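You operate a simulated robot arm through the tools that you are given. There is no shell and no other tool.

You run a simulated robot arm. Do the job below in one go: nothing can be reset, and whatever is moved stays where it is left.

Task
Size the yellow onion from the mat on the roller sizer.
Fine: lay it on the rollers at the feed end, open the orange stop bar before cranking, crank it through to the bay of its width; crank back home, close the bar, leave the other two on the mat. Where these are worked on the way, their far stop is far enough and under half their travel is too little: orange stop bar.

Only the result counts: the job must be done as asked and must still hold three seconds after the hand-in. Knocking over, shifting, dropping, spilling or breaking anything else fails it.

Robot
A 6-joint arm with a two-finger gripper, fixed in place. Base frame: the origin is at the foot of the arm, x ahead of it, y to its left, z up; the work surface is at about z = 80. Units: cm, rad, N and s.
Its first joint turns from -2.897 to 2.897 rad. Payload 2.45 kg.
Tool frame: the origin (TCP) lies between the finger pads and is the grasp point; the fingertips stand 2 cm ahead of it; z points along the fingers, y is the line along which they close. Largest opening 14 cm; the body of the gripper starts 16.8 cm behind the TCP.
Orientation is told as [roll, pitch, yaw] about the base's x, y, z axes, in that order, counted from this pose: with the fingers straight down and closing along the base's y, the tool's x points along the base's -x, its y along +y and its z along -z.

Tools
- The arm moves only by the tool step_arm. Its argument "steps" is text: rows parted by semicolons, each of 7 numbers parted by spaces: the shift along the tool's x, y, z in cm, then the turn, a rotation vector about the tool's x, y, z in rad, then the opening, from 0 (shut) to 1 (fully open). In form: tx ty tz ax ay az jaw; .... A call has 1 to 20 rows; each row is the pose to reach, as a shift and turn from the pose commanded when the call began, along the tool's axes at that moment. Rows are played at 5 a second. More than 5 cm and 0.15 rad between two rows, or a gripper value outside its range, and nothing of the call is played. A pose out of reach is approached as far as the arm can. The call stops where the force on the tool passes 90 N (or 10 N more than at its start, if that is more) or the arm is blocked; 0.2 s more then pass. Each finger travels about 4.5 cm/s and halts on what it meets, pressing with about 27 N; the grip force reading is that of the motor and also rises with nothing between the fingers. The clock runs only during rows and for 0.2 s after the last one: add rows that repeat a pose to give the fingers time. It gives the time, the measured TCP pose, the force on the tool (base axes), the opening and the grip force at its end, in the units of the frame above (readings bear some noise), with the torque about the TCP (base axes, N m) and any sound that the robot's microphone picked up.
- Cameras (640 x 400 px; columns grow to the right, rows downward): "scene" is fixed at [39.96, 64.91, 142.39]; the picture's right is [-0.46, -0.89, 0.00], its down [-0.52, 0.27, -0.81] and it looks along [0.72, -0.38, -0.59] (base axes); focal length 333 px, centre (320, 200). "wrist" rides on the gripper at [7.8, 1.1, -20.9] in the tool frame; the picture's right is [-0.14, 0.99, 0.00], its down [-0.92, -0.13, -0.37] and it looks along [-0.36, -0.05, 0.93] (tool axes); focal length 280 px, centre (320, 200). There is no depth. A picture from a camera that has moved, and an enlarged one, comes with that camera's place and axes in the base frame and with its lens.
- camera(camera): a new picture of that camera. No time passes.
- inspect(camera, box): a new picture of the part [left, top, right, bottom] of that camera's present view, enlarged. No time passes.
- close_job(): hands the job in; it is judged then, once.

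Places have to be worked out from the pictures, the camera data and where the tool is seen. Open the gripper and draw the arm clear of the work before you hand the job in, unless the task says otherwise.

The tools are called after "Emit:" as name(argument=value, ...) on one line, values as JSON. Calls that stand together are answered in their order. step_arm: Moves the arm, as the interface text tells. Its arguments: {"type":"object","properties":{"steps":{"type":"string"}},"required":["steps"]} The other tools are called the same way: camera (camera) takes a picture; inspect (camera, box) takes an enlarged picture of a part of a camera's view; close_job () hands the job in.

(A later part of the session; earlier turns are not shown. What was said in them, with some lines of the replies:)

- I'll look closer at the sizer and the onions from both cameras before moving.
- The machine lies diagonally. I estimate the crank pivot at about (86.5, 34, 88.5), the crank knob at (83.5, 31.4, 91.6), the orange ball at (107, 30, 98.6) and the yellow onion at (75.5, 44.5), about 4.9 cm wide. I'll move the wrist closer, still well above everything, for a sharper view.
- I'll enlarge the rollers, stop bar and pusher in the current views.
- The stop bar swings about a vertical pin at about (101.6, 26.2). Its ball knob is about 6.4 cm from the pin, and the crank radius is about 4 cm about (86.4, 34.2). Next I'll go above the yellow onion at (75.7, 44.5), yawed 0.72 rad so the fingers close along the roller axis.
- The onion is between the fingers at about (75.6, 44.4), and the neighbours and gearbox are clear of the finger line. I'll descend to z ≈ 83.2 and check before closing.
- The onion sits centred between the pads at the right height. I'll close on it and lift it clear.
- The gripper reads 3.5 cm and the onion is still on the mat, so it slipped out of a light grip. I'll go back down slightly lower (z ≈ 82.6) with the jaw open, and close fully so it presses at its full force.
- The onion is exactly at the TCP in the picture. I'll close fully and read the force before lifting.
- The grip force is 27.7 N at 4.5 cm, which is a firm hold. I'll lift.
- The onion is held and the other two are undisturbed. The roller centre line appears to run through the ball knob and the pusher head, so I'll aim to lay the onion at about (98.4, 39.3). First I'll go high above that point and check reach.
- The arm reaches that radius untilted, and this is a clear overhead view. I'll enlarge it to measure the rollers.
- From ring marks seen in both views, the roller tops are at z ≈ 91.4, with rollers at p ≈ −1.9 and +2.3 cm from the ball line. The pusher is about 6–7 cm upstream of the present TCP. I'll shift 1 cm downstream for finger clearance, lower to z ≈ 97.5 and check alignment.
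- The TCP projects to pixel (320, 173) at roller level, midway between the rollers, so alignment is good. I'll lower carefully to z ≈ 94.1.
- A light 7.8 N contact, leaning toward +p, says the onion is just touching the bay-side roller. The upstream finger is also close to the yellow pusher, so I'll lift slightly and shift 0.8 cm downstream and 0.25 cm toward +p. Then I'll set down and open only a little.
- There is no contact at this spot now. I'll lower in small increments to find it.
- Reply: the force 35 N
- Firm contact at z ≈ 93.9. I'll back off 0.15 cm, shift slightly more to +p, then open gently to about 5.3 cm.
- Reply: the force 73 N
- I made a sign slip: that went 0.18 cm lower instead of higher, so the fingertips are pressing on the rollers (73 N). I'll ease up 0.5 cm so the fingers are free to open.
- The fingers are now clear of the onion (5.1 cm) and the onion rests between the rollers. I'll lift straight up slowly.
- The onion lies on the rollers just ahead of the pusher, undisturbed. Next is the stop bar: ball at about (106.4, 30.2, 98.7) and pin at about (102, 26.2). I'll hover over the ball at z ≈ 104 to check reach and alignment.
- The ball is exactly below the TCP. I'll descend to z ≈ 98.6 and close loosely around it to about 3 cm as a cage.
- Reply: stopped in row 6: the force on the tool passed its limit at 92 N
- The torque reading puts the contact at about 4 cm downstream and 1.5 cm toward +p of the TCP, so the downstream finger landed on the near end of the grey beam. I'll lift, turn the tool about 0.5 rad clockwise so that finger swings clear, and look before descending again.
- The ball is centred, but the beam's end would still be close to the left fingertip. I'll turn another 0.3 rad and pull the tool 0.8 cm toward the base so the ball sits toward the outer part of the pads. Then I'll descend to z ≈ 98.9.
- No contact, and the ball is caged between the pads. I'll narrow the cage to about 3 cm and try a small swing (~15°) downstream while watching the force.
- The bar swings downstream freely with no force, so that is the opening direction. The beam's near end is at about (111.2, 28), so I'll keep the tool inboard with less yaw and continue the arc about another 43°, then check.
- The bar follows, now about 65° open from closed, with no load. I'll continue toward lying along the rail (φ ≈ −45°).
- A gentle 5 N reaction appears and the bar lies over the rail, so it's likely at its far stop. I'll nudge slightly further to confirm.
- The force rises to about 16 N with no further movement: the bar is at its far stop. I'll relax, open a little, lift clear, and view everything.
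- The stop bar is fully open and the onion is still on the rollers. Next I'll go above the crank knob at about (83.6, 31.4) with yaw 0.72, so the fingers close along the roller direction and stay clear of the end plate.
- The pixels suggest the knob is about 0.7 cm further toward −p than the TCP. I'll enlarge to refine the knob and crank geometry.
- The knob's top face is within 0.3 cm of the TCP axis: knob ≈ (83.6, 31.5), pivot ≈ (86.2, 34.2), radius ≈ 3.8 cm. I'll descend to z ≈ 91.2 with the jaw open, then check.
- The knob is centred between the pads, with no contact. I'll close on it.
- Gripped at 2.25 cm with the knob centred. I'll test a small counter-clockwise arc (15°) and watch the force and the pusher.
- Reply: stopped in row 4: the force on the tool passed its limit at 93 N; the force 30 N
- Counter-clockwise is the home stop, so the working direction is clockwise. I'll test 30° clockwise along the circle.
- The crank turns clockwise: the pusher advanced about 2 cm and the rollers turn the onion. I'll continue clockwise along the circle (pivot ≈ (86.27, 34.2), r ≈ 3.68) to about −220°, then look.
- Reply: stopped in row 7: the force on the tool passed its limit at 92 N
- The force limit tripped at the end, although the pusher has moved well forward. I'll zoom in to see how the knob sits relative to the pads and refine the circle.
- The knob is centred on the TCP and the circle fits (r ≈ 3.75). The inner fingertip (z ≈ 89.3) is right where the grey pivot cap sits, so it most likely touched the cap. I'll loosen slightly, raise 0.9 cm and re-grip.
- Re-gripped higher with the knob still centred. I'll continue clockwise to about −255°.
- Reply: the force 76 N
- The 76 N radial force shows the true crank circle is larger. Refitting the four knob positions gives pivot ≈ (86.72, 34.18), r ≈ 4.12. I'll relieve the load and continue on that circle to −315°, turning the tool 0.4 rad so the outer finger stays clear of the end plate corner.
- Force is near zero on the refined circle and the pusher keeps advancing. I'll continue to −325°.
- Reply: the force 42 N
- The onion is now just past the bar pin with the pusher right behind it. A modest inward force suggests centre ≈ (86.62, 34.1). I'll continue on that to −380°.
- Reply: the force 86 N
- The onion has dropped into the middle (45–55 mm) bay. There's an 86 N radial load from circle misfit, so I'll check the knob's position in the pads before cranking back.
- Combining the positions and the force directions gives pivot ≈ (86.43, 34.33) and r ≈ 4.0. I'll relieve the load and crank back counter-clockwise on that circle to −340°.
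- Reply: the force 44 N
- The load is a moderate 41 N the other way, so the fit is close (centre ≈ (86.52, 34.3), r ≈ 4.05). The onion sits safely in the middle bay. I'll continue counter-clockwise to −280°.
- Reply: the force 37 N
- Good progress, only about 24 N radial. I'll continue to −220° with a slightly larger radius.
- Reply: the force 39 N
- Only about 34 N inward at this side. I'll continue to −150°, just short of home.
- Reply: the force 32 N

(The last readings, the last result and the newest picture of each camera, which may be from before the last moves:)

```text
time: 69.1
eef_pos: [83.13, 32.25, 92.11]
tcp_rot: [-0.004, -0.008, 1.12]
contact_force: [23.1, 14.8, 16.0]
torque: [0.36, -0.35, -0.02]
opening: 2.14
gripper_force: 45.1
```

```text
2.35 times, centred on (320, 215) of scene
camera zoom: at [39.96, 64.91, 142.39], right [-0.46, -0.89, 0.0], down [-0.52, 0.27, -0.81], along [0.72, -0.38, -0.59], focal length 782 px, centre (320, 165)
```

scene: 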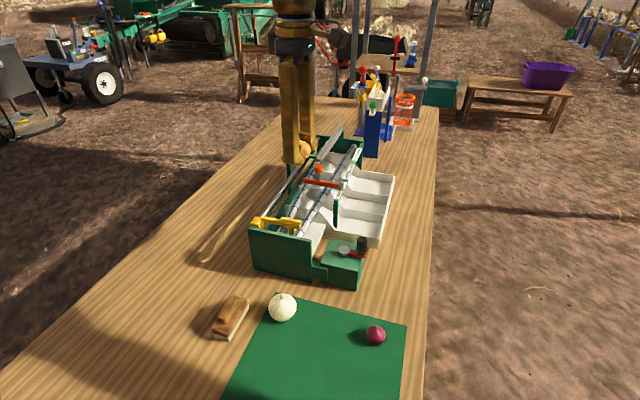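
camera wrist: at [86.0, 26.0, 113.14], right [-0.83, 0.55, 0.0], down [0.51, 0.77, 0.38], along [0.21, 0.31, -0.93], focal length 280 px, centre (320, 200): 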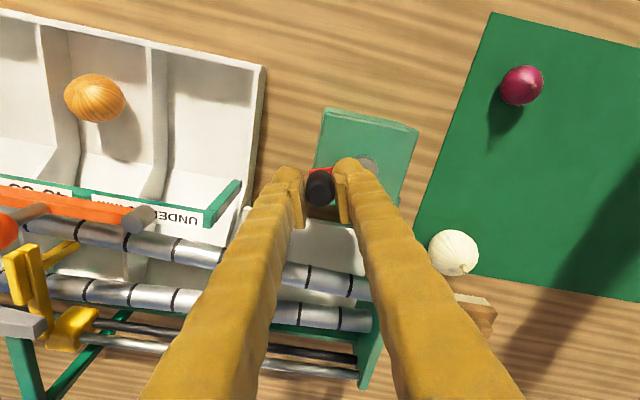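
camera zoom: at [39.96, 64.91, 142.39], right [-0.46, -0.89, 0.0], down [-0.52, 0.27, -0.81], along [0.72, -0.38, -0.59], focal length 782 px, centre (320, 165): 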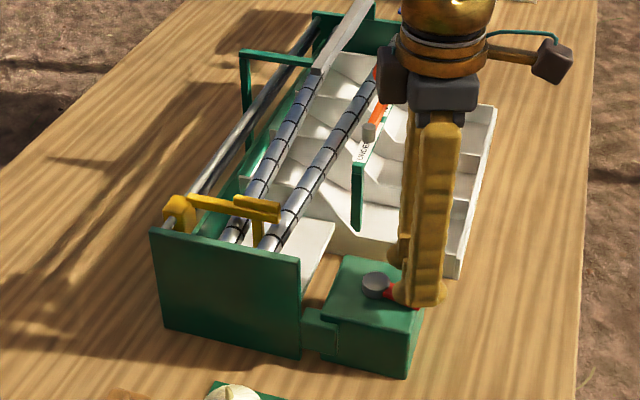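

Almost home. I'll go on to −135° and check for the stop.

Emit:
step_arm(steps="0.1 -0.15 0 0 0 0 0; 0.18 -0.29 0 0 0 0 0; 0.26 -0.45 0 0 0 0 0; 0.34 -0.61 0 0 0 0 0; 0.41 -0.77 0 0 0 0 0; 0.47 -0.93 0 0 0 0 0; 0.47 -0.93 0 0 0 0 0")

Emit:
inspect(camera="scene", box=[235, 130, 405, 300])

Emit:
inspect(camera="wrist", box=[240, 130, 400, 250])

```text
time: 70.7
eef_pos: [83.75, 31.38, 92.16]
tcp_rot: [-0.002, -0.011, 1.121]
contact_force: [19.3, 26.7, 13.8]
torque: [0.34, -0.2, 0.01]
opening: 2.15
gripper_force: 45.1
```

```text
2.35 times, centred on (320, 215) of scene
camera zoom: at [39.96, 64.91, 142.39], right [-0.46, -0.89, 0.0], down [-0.52, 0.27, -0.81], along [0.72, -0.38, -0.59], focal length 782 px, centre (320, 165)
```

zoom: 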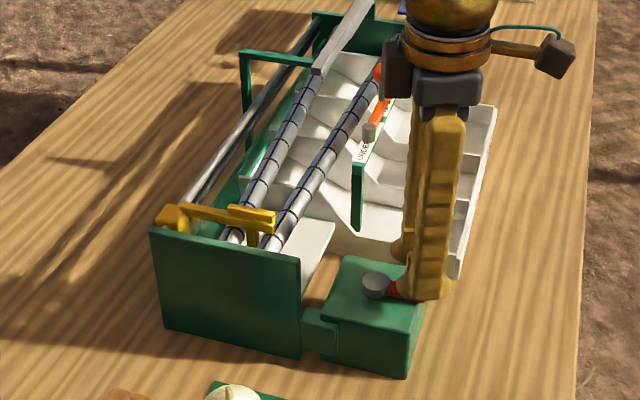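

```text
3.33 times, centred on (320, 190) of wrist
camera zoom: at [79.35, 24.64, 113.1], right [-0.83, 0.55, 0.0], down [0.51, 0.77, 0.38], along [0.21, 0.31, -0.93], focal length 935 px, centre (320, 233)
```

zoom: 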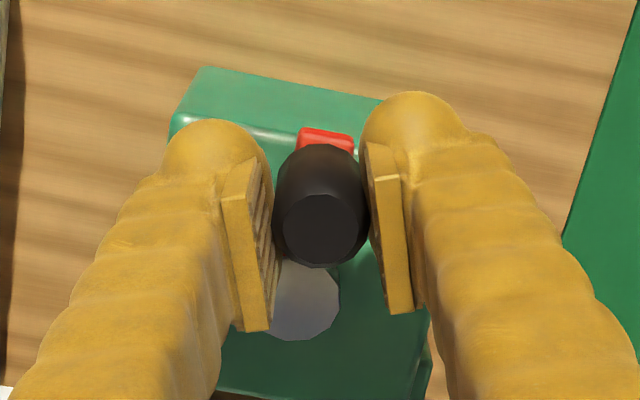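

The pusher looks back at its starting place. I'll nudge 0.3 cm further along the tangent to confirm the stop.

Emit:
step_arm(steps="0.03 -0.1 0 0 0 0 0; 0.06 -0.19 0 0 0 0 0; 0.1 -0.28 0 0 0 0 0; 0.1 -0.28 0 0 0 0 0")

Emit:
inspect(camera="scene", box=[235, 130, 405, 300])

```text
time: 71.7
eef_pos: [83.7, 31.22, 92.11]
tcp_rot: [-0.002, -0.009, 1.123]
contact_force: [-37.2, 47.3, 17.5]
torque: [0.67, 0.48, 0.09]
opening: 2.19
gripper_force: 44.8
```

```text
2.35 times, centred on (320, 215) of scene
camera zoom: at [39.96, 64.91, 142.39], right [-0.46, -0.89, 0.0], down [-0.52, 0.27, -0.81], along [0.72, -0.38, -0.59], focal length 782 px, centre (320, 165)
```

zoom: 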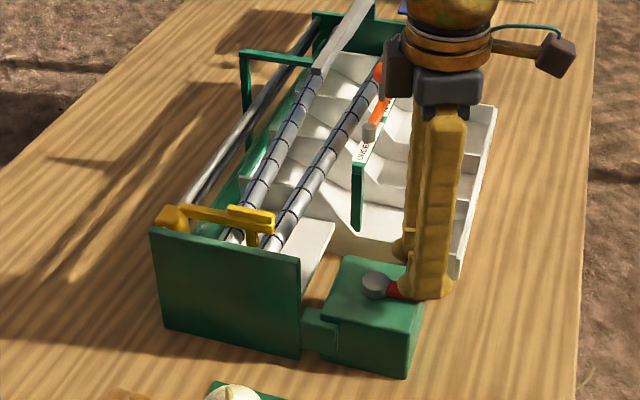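

The tangential reaction jumped to about 60 N with no motion, so the crank is at its home stop. I'll relax, open and lift off.

Emit:
step_arm(steps="-0.06 0.17 0 0 0 0 0; -0.06 0.17 0 0 0 0 0.15; -0.06 0.17 0 0 0 0 0.22; -0.06 0.17 0 0 0 0 0.35; -0.06 0.17 0 0 0 0 0.35; -0.06 0.17 -1 0 0 0 0.35; -0.06 0.17 -4 0 0 0 0.35; -0.06 0.17 -8 0 0 0 0.35; -0.06 0.17 -12 0 0 0 0.35; -0.06 0.17 -16 0 0 0 0.35; -0.06 0.17 -16 0 0 0 0.35")

Emit:
camera(camera="wrist")

Emit:
inspect(camera="scene", box=[235, 130, 405, 300])

```text
time: 74.1
eef_pos: [83.61, 31.06, 108.18]
tcp_rot: [-0.001, -0.007, 1.122]
contact_force: [-0.3, -0.7, -0.5]
torque: [0.01, -0.01, 0.01]
opening: 4.89
gripper_force: 0.0
```

```text
taken
camera wrist: at [79.28, 24.37, 129.2], right [-0.83, 0.55, 0.0], down [0.51, 0.77, 0.38], along [0.21, 0.31, -0.93], focal length 280 px, centre (320, 200)
```

wrist: 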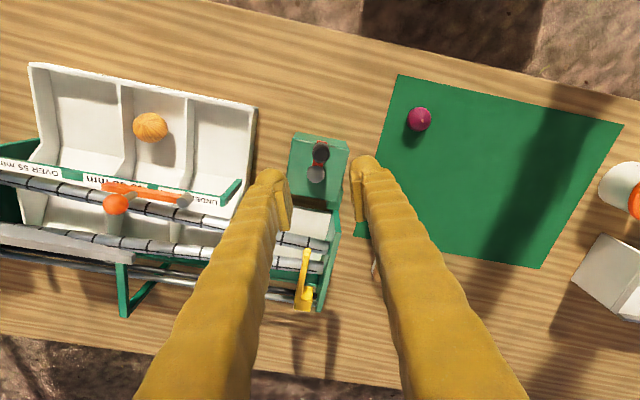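

```text
2.35 times, centred on (320, 215) of scene
camera zoom: at [39.96, 64.91, 142.39], right [-0.46, -0.89, 0.0], down [-0.52, 0.27, -0.81], along [0.72, -0.38, -0.59], focal length 782 px, centre (320, 165)
```

zoom: 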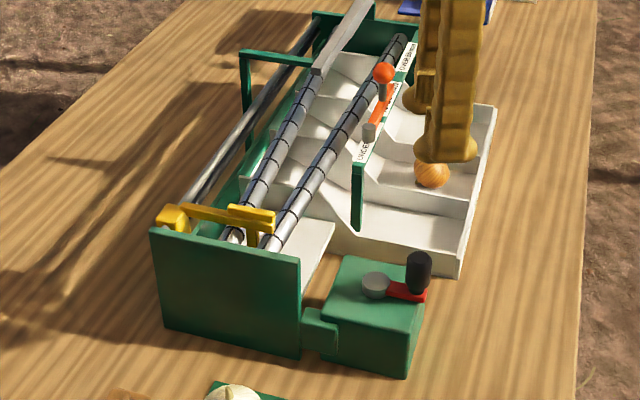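

The pusher, crank and knob are back exactly as at the start, and the onion lies in the 45–55 bay. Next I'll go back above the ball of the open stop bar with yaw ≈ −0.6.

Emit:
step_arm(steps="-0.12 -1.8 -1 0 0 0.13 0.35; -0.24 -3.6 -2 0 0 0.26 0.35; -0.36 -5.4 -2 0 0 0.39 0.35; -0.48 -7.2 -2 0 0 0.52 0.35; -0.6 -9 -2 0 0 0.65 0.35; -0.7 -10.8 -2 0 0 0.78 0.35; -0.82 -12.6 -2 0 0 0.91 0.35; -0.94 -14.4 -2 0 0 1.04 0.35; -1.06 -16.2 -2 0 0 1.17 0.35; -1.18 -18 -2 0 0 1.3 0.35; -1.3 -19.8 -2 0 0 1.43 0.35; -1.4 -21.6 -2 0 0 1.57 0.35; -1.53 -23.46 -2 0 0 1.71 0.35; -1.53 -23.46 -2 0 0 1.71 0.35; -1.53 -23.46 -2 0 0 1.71 0.35")

Emit:
camera(camera="wrist")

Emit:
inspect(camera="scene", box=[245, 110, 405, 260])

```text
time: 77.3
eef_pos: [105.58, 22.37, 110.22]
tcp_rot: [0.008, 0.0, -0.589]
contact_force: [0.9, -0.6, 0.3]
torque: [0.0, 0.02, 0.02]
opening: 4.87
gripper_force: 0.1
```

```text
taken
camera wrist: at [99.59, 27.4, 131.25], right [0.66, 0.75, 0.01], down [0.69, -0.62, 0.37], along [0.28, -0.24, -0.93], focal length 280 px, centre (320, 200)
```

wrist: 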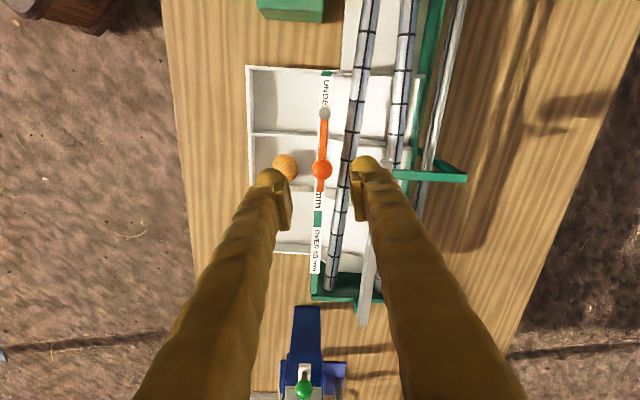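

```text
2.67 times, centred on (325, 185) of scene
camera zoom: at [39.96, 64.91, 142.39], right [-0.46, -0.89, 0.0], down [-0.52, 0.27, -0.81], along [0.72, -0.38, -0.59], focal length 887 px, centre (307, 240)
```

zoom: 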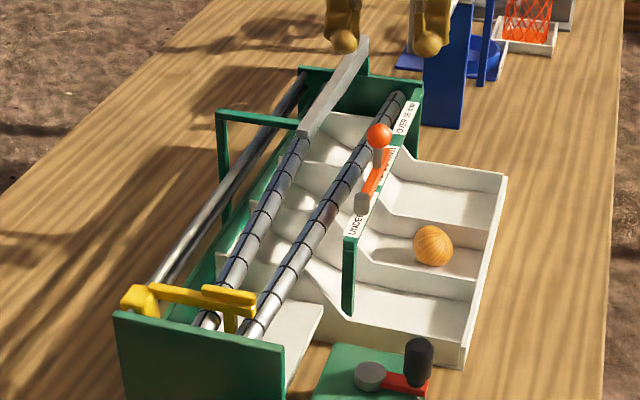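

The ball sits on the pads' line, 1 cm outboard, as planned. I'll descend to z ≈ 99.1 and narrow the cage.

Emit:
step_arm(steps="0 0 3 0 0 0 0.35; 0 0 6 0 0 0 0.35; 0 0 9 0 0 0 0.35; 0 0 11.1 0 0 0 0.35; 0 0 11.1 0 0 0 0.28; 0 0 11.1 0 0 0 0.22; 0 0 11.1 0 0 0 0.215")

Emit:
inspect(camera="wrist", box=[220, 60, 480, 260])

```text
time: 78.9
eef_pos: [105.49, 22.47, 99.1]
tcp_rot: [0.008, -0.002, -0.589]
contact_force: [-0.5, -0.1, 0.8]
torque: [0.0, 0.02, -0.01]
opening: 3.03
gripper_force: 0.1
```

```text
2.00 times, centred on (350, 160) of wrist
camera zoom: at [99.66, 27.45, 120.12], right [0.66, 0.75, 0.01], down [0.69, -0.62, 0.37], along [0.28, -0.24, -0.93], focal length 561 px, centre (260, 280)
```

zoom: 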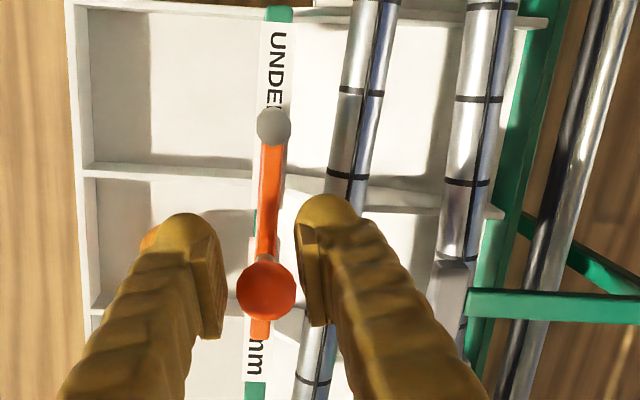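

The ball is caged with no contact. I'll swing the bar back counter-clockwise, staying inboard of the beam, to about halfway and check.

Emit:
step_arm(steps="-0.1 0.8 0 0 0 -0.07 0.215; -0.2 1.53 0 0 0 -0.139 0.215; -0.1 2.15 0 0 0 -0.23 0.215; 0.055 2.77 0 0 0 -0.319 0.215; 0.28 3.38 0 0 0 -0.4 0.215; 0.56 3.95 0 0 0 -0.469 0.215; 0.97 4.55 0 0 0 -0.48 0.215; 1.44 5.13 0 0 0 -0.489 0.215; 1.44 5.13 0 0 0 -0.489 0.215")

Emit:
inspect(camera="wrist", box=[220, 60, 480, 260])

Emit:
inspect(camera="scene", box=[245, 110, 405, 260])

```text
time: 80.9
eef_pos: [107.17, 27.5, 99.23]
tcp_rot: [0.008, -0.003, -0.1]
contact_force: [0.6, 1.1, -0.6]
torque: [0.01, 0.0, 0.01]
opening: 3.02
gripper_force: 0.0
```

```text
2.00 times, centred on (350, 160) of wrist
camera zoom: at [99.56, 29.15, 120.15], right [0.23, 0.97, 0.01], down [0.9, -0.22, 0.37], along [0.36, -0.08, -0.93], focal length 561 px, centre (260, 280)
```

zoom: 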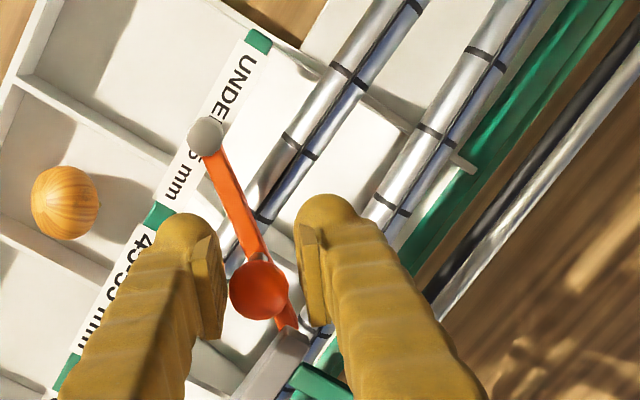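

```text
2.67 times, centred on (325, 185) of scene
camera zoom: at [39.96, 64.91, 142.39], right [-0.46, -0.89, 0.0], down [-0.52, 0.27, -0.81], along [0.72, -0.38, -0.59], focal length 887 px, centre (307, 240)
```

zoom: 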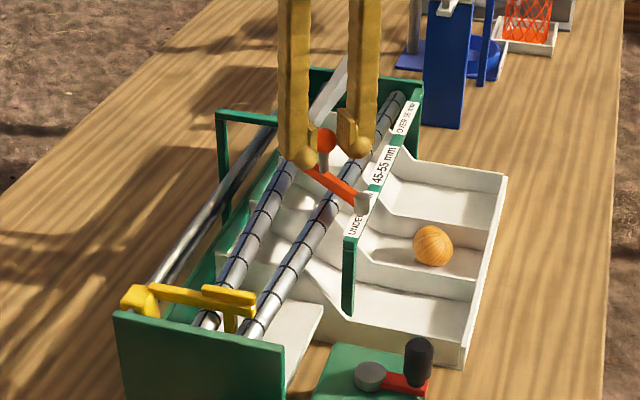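

The bar follows with no load. I'll continue to the closed position.

Emit:
step_arm(steps="0.28 0.7 0 0 0 0 0.215; 0.59 1.38 0 0 0 0 0.215; 0.92 1.9 0 0 0 -0.01 0.215; 1.27 2.385 0 0 0 -0.02 0.215; 1.6 2.7 0 0 0 -0.03 0.215; 1.93 3.01 0 0 0 -0.05 0.215; 1.93 3.01 0 0 0 -0.05 0.215")

Emit:
inspect(camera="wrist", box=[220, 60, 480, 260])

Emit:
inspect(camera="scene", box=[245, 110, 405, 260])

```text
time: 82.5
eef_pos: [105.69, 30.7, 99.2]
tcp_rot: [0.006, -0.006, -0.049]
contact_force: [-0.8, -0.8, -0.2]
torque: [-0.04, -0.02, 0.01]
opening: 3.03
gripper_force: 0.0
```

```text
2.00 times, centred on (350, 160) of wrist
camera zoom: at [97.87, 31.96, 120.2], right [0.19, 0.98, 0.01], down [0.91, -0.17, 0.37], along [0.37, -0.06, -0.93], focal length 561 px, centre (260, 280)
```

zoom: 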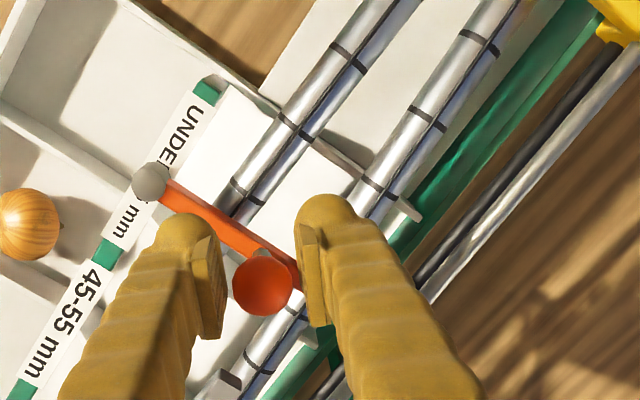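

```text
2.67 times, centred on (325, 185) of scene
camera zoom: at [39.96, 64.91, 142.39], right [-0.46, -0.89, 0.0], down [-0.52, 0.27, -0.81], along [0.72, -0.38, -0.59], focal length 887 px, centre (307, 240)
```

zoom: 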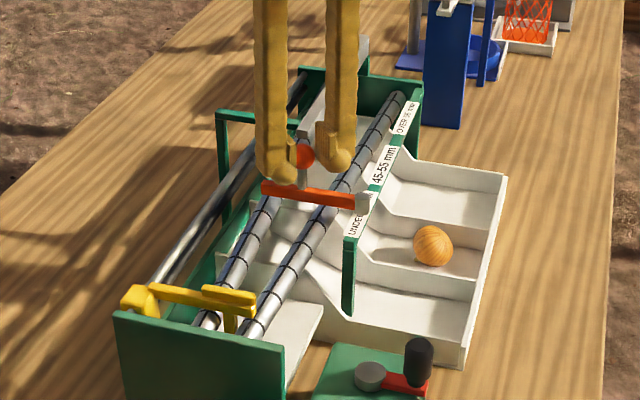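

The bar looks nearly closed with no load yet. I'll push slightly further along the arc to make sure it's against its closed stop.

Emit:
step_arm(steps="0.15 0.2 0 0 0 0 0.215; 0.3 0.4 0 0 0 0 0.215; 0.4 0.6 0 0 0 0 0.215; 0.4 0.6 0 0 0 0 0.215")

Emit:
inspect(camera="wrist", box=[220, 60, 480, 260])

Emit:
inspect(camera="scene", box=[245, 110, 375, 230])

```text
time: 83.5
eef_pos: [105.27, 31.37, 99.17]
tcp_rot: [0.005, -0.004, -0.05]
contact_force: [1.6, -9.9, -0.7]
torque: [-0.05, 0.0, -0.08]
opening: 3.65
gripper_force: 4.5
```

```text
2.00 times, centred on (350, 160) of wrist
camera zoom: at [97.46, 32.55, 120.15], right [0.19, 0.98, 0.01], down [0.91, -0.18, 0.37], along [0.37, -0.06, -0.93], focal length 561 px, centre (260, 280)
```

zoom: 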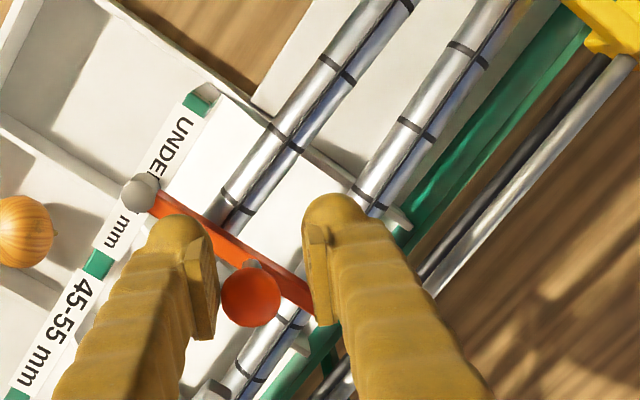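

```text
3.33 times, centred on (310, 170) of scene
camera zoom: at [39.96, 64.91, 142.39], right [-0.46, -0.89, 0.0], down [-0.52, 0.27, -0.81], along [0.72, -0.38, -0.59], focal length 1108 px, centre (353, 300)
```

zoom: 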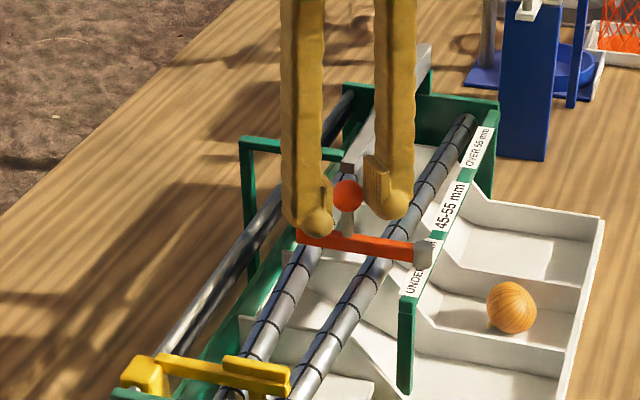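

There's a 10 N reaction and the finger is being pushed back, and the ball is where it was originally (347, 196), so the bar is at its closed stop. I'll back off, open, and lift clear.

Emit:
step_arm(steps="0 -0.2 0 0 0 0 0.28; 0 -0.3 0 0 0 0 0.33; 0 -0.3 0 0 0 0 0.35; 0 -0.3 -0.5 0 0 0 0.35; 0 -0.3 -3 0 0 0 0.35; 0 -0.3 -7 0 0 0 0.35; 0 -0.3 -11 0 0 0 0.35; 4 0 -14 0 0 0 0.4; 8 0 -15 0 0 0 0.4; 12 0 -15 0 0 0 0.4; 16 0 -15 0 0 0 0.5; 20 0 -15 0 0 0 0.6; 24 0 -15 0 0 0 0.6; 28 0 -15 0 0 0 0.6; 28 0 -15 0 0 0 0.6")

Emit:
camera(camera="scene")

Emit:
inspect(camera="scene", box=[230, 110, 410, 300])

Emit:
camera(camera="wrist")

```text
time: 86.7
eef_pos: [77.17, 32.36, 114.07]
tcp_rot: [0.007, -0.004, -0.048]
contact_force: [0.6, 0.0, 0.8]
torque: [0.01, 0.04, 0.04]
opening: 8.38
gripper_force: 0.0
```

```text
taken
```

scene: 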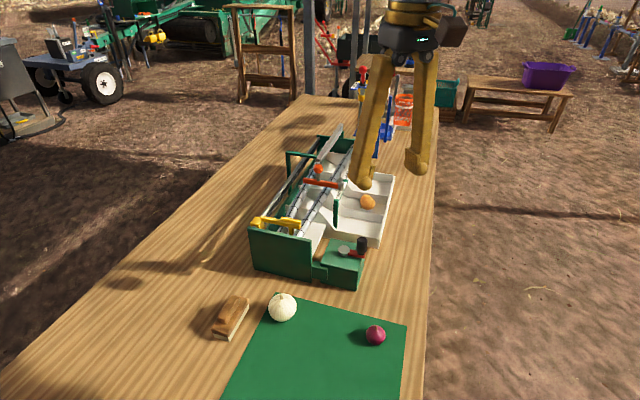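

```text
2.11 times, centred on (320, 205) of scene
camera zoom: at [39.96, 64.91, 142.39], right [-0.46, -0.89, 0.0], down [-0.52, 0.27, -0.81], along [0.72, -0.38, -0.59], focal length 700 px, centre (320, 190)
```

zoom: 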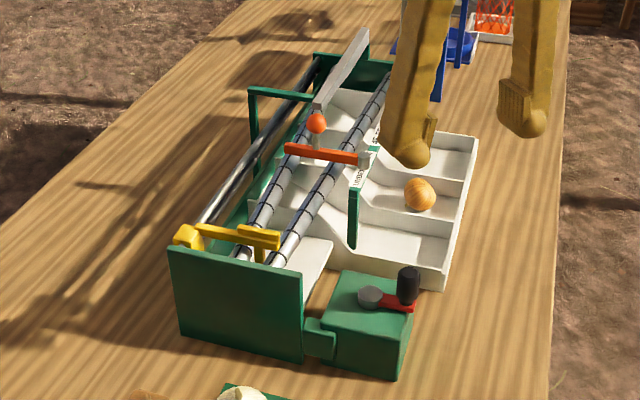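

```text
taken
camera wrist: at [69.37, 33.76, 135.09], right [0.19, 0.98, 0.01], down [0.91, -0.18, 0.37], along [0.37, -0.06, -0.93], focal length 280 px, centre (320, 200)
```

wrist: 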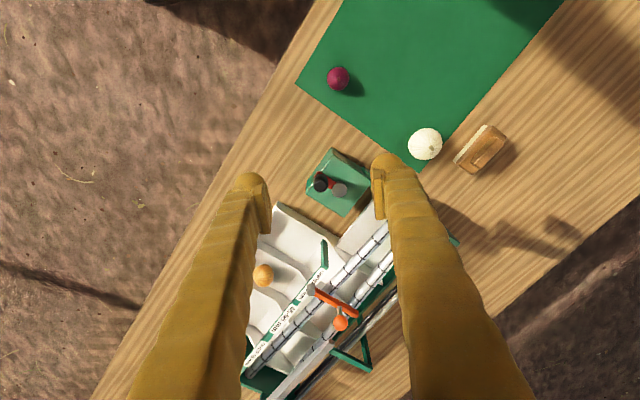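

Compared with the first pictures, the ball, bar, pusher and crank are all back where they started. The yellow onion rests in the middle (45–55 mm) bay, and the white and red onions are untouched. I'll raise the arm further and open the gripper fully before handing in.

Emit:
step_arm(steps="1 0 -3 0 0 0 0.8; 2 0 -6 0 0 0 1; 2 0 -6 0 0 0 1; 2 0 -6 0 0 0 1; 2 0 -6 0 0 0 1")

Emit:
inspect(camera="scene", box=[230, 110, 410, 300])

```text
time: 87.9
eef_pos: [75.11, 32.58, 119.98]
tcp_rot: [0.007, -0.004, -0.05]
contact_force: [0.5, -0.3, 0.6]
torque: [-0.04, -0.03, 0.02]
opening: 14.0
gripper_force: 0.2
```

```text
2.11 times, centred on (320, 205) of scene
camera zoom: at [39.96, 64.91, 142.39], right [-0.46, -0.89, 0.0], down [-0.52, 0.27, -0.81], along [0.72, -0.38, -0.59], focal length 700 px, centre (320, 190)
```

zoom: 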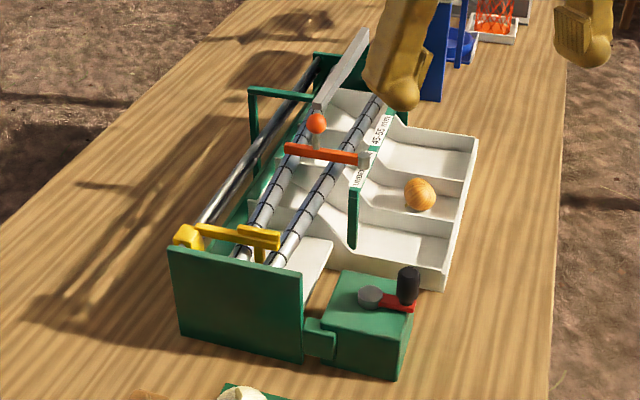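

Everything is in its final state: onion in the 45–55 mm bay, crank home, bar closed, arm clear and gripper open. I'm handing the job in.

Emit:
close_job()

```text
The job is handed in.
```

The yellow onion is sized and lies in the middle (45–55 mm) bay. The job is handed in; I have no verdict back yet.

- **Onion:** I laid it on the rollers just ahead of the pusher at the feed end. The first attempt to pick it up slipped and left it on the mat; the second held.
- **Stop bar:** I swung the orange bar fully open to its far stop before cranking. Afterwards I swung it back until it met its closed stop.
- **Crank:** I cranked clockwise until the onion dropped into its bay, then cranked back until it met the home stop.
- **Other things:** The white and red onions are still where they were on the mat, and the arm is clear with the gripper open.

There were a few unintended contacts on the way. A fingertip pressed on the rollers, and another most likely touched the grey beam. While cranking, side loads of up to about 90 N twice stopped the arm. In the last pictures the pusher, bar and crank are back in their starting positions and nothing looks shifted.
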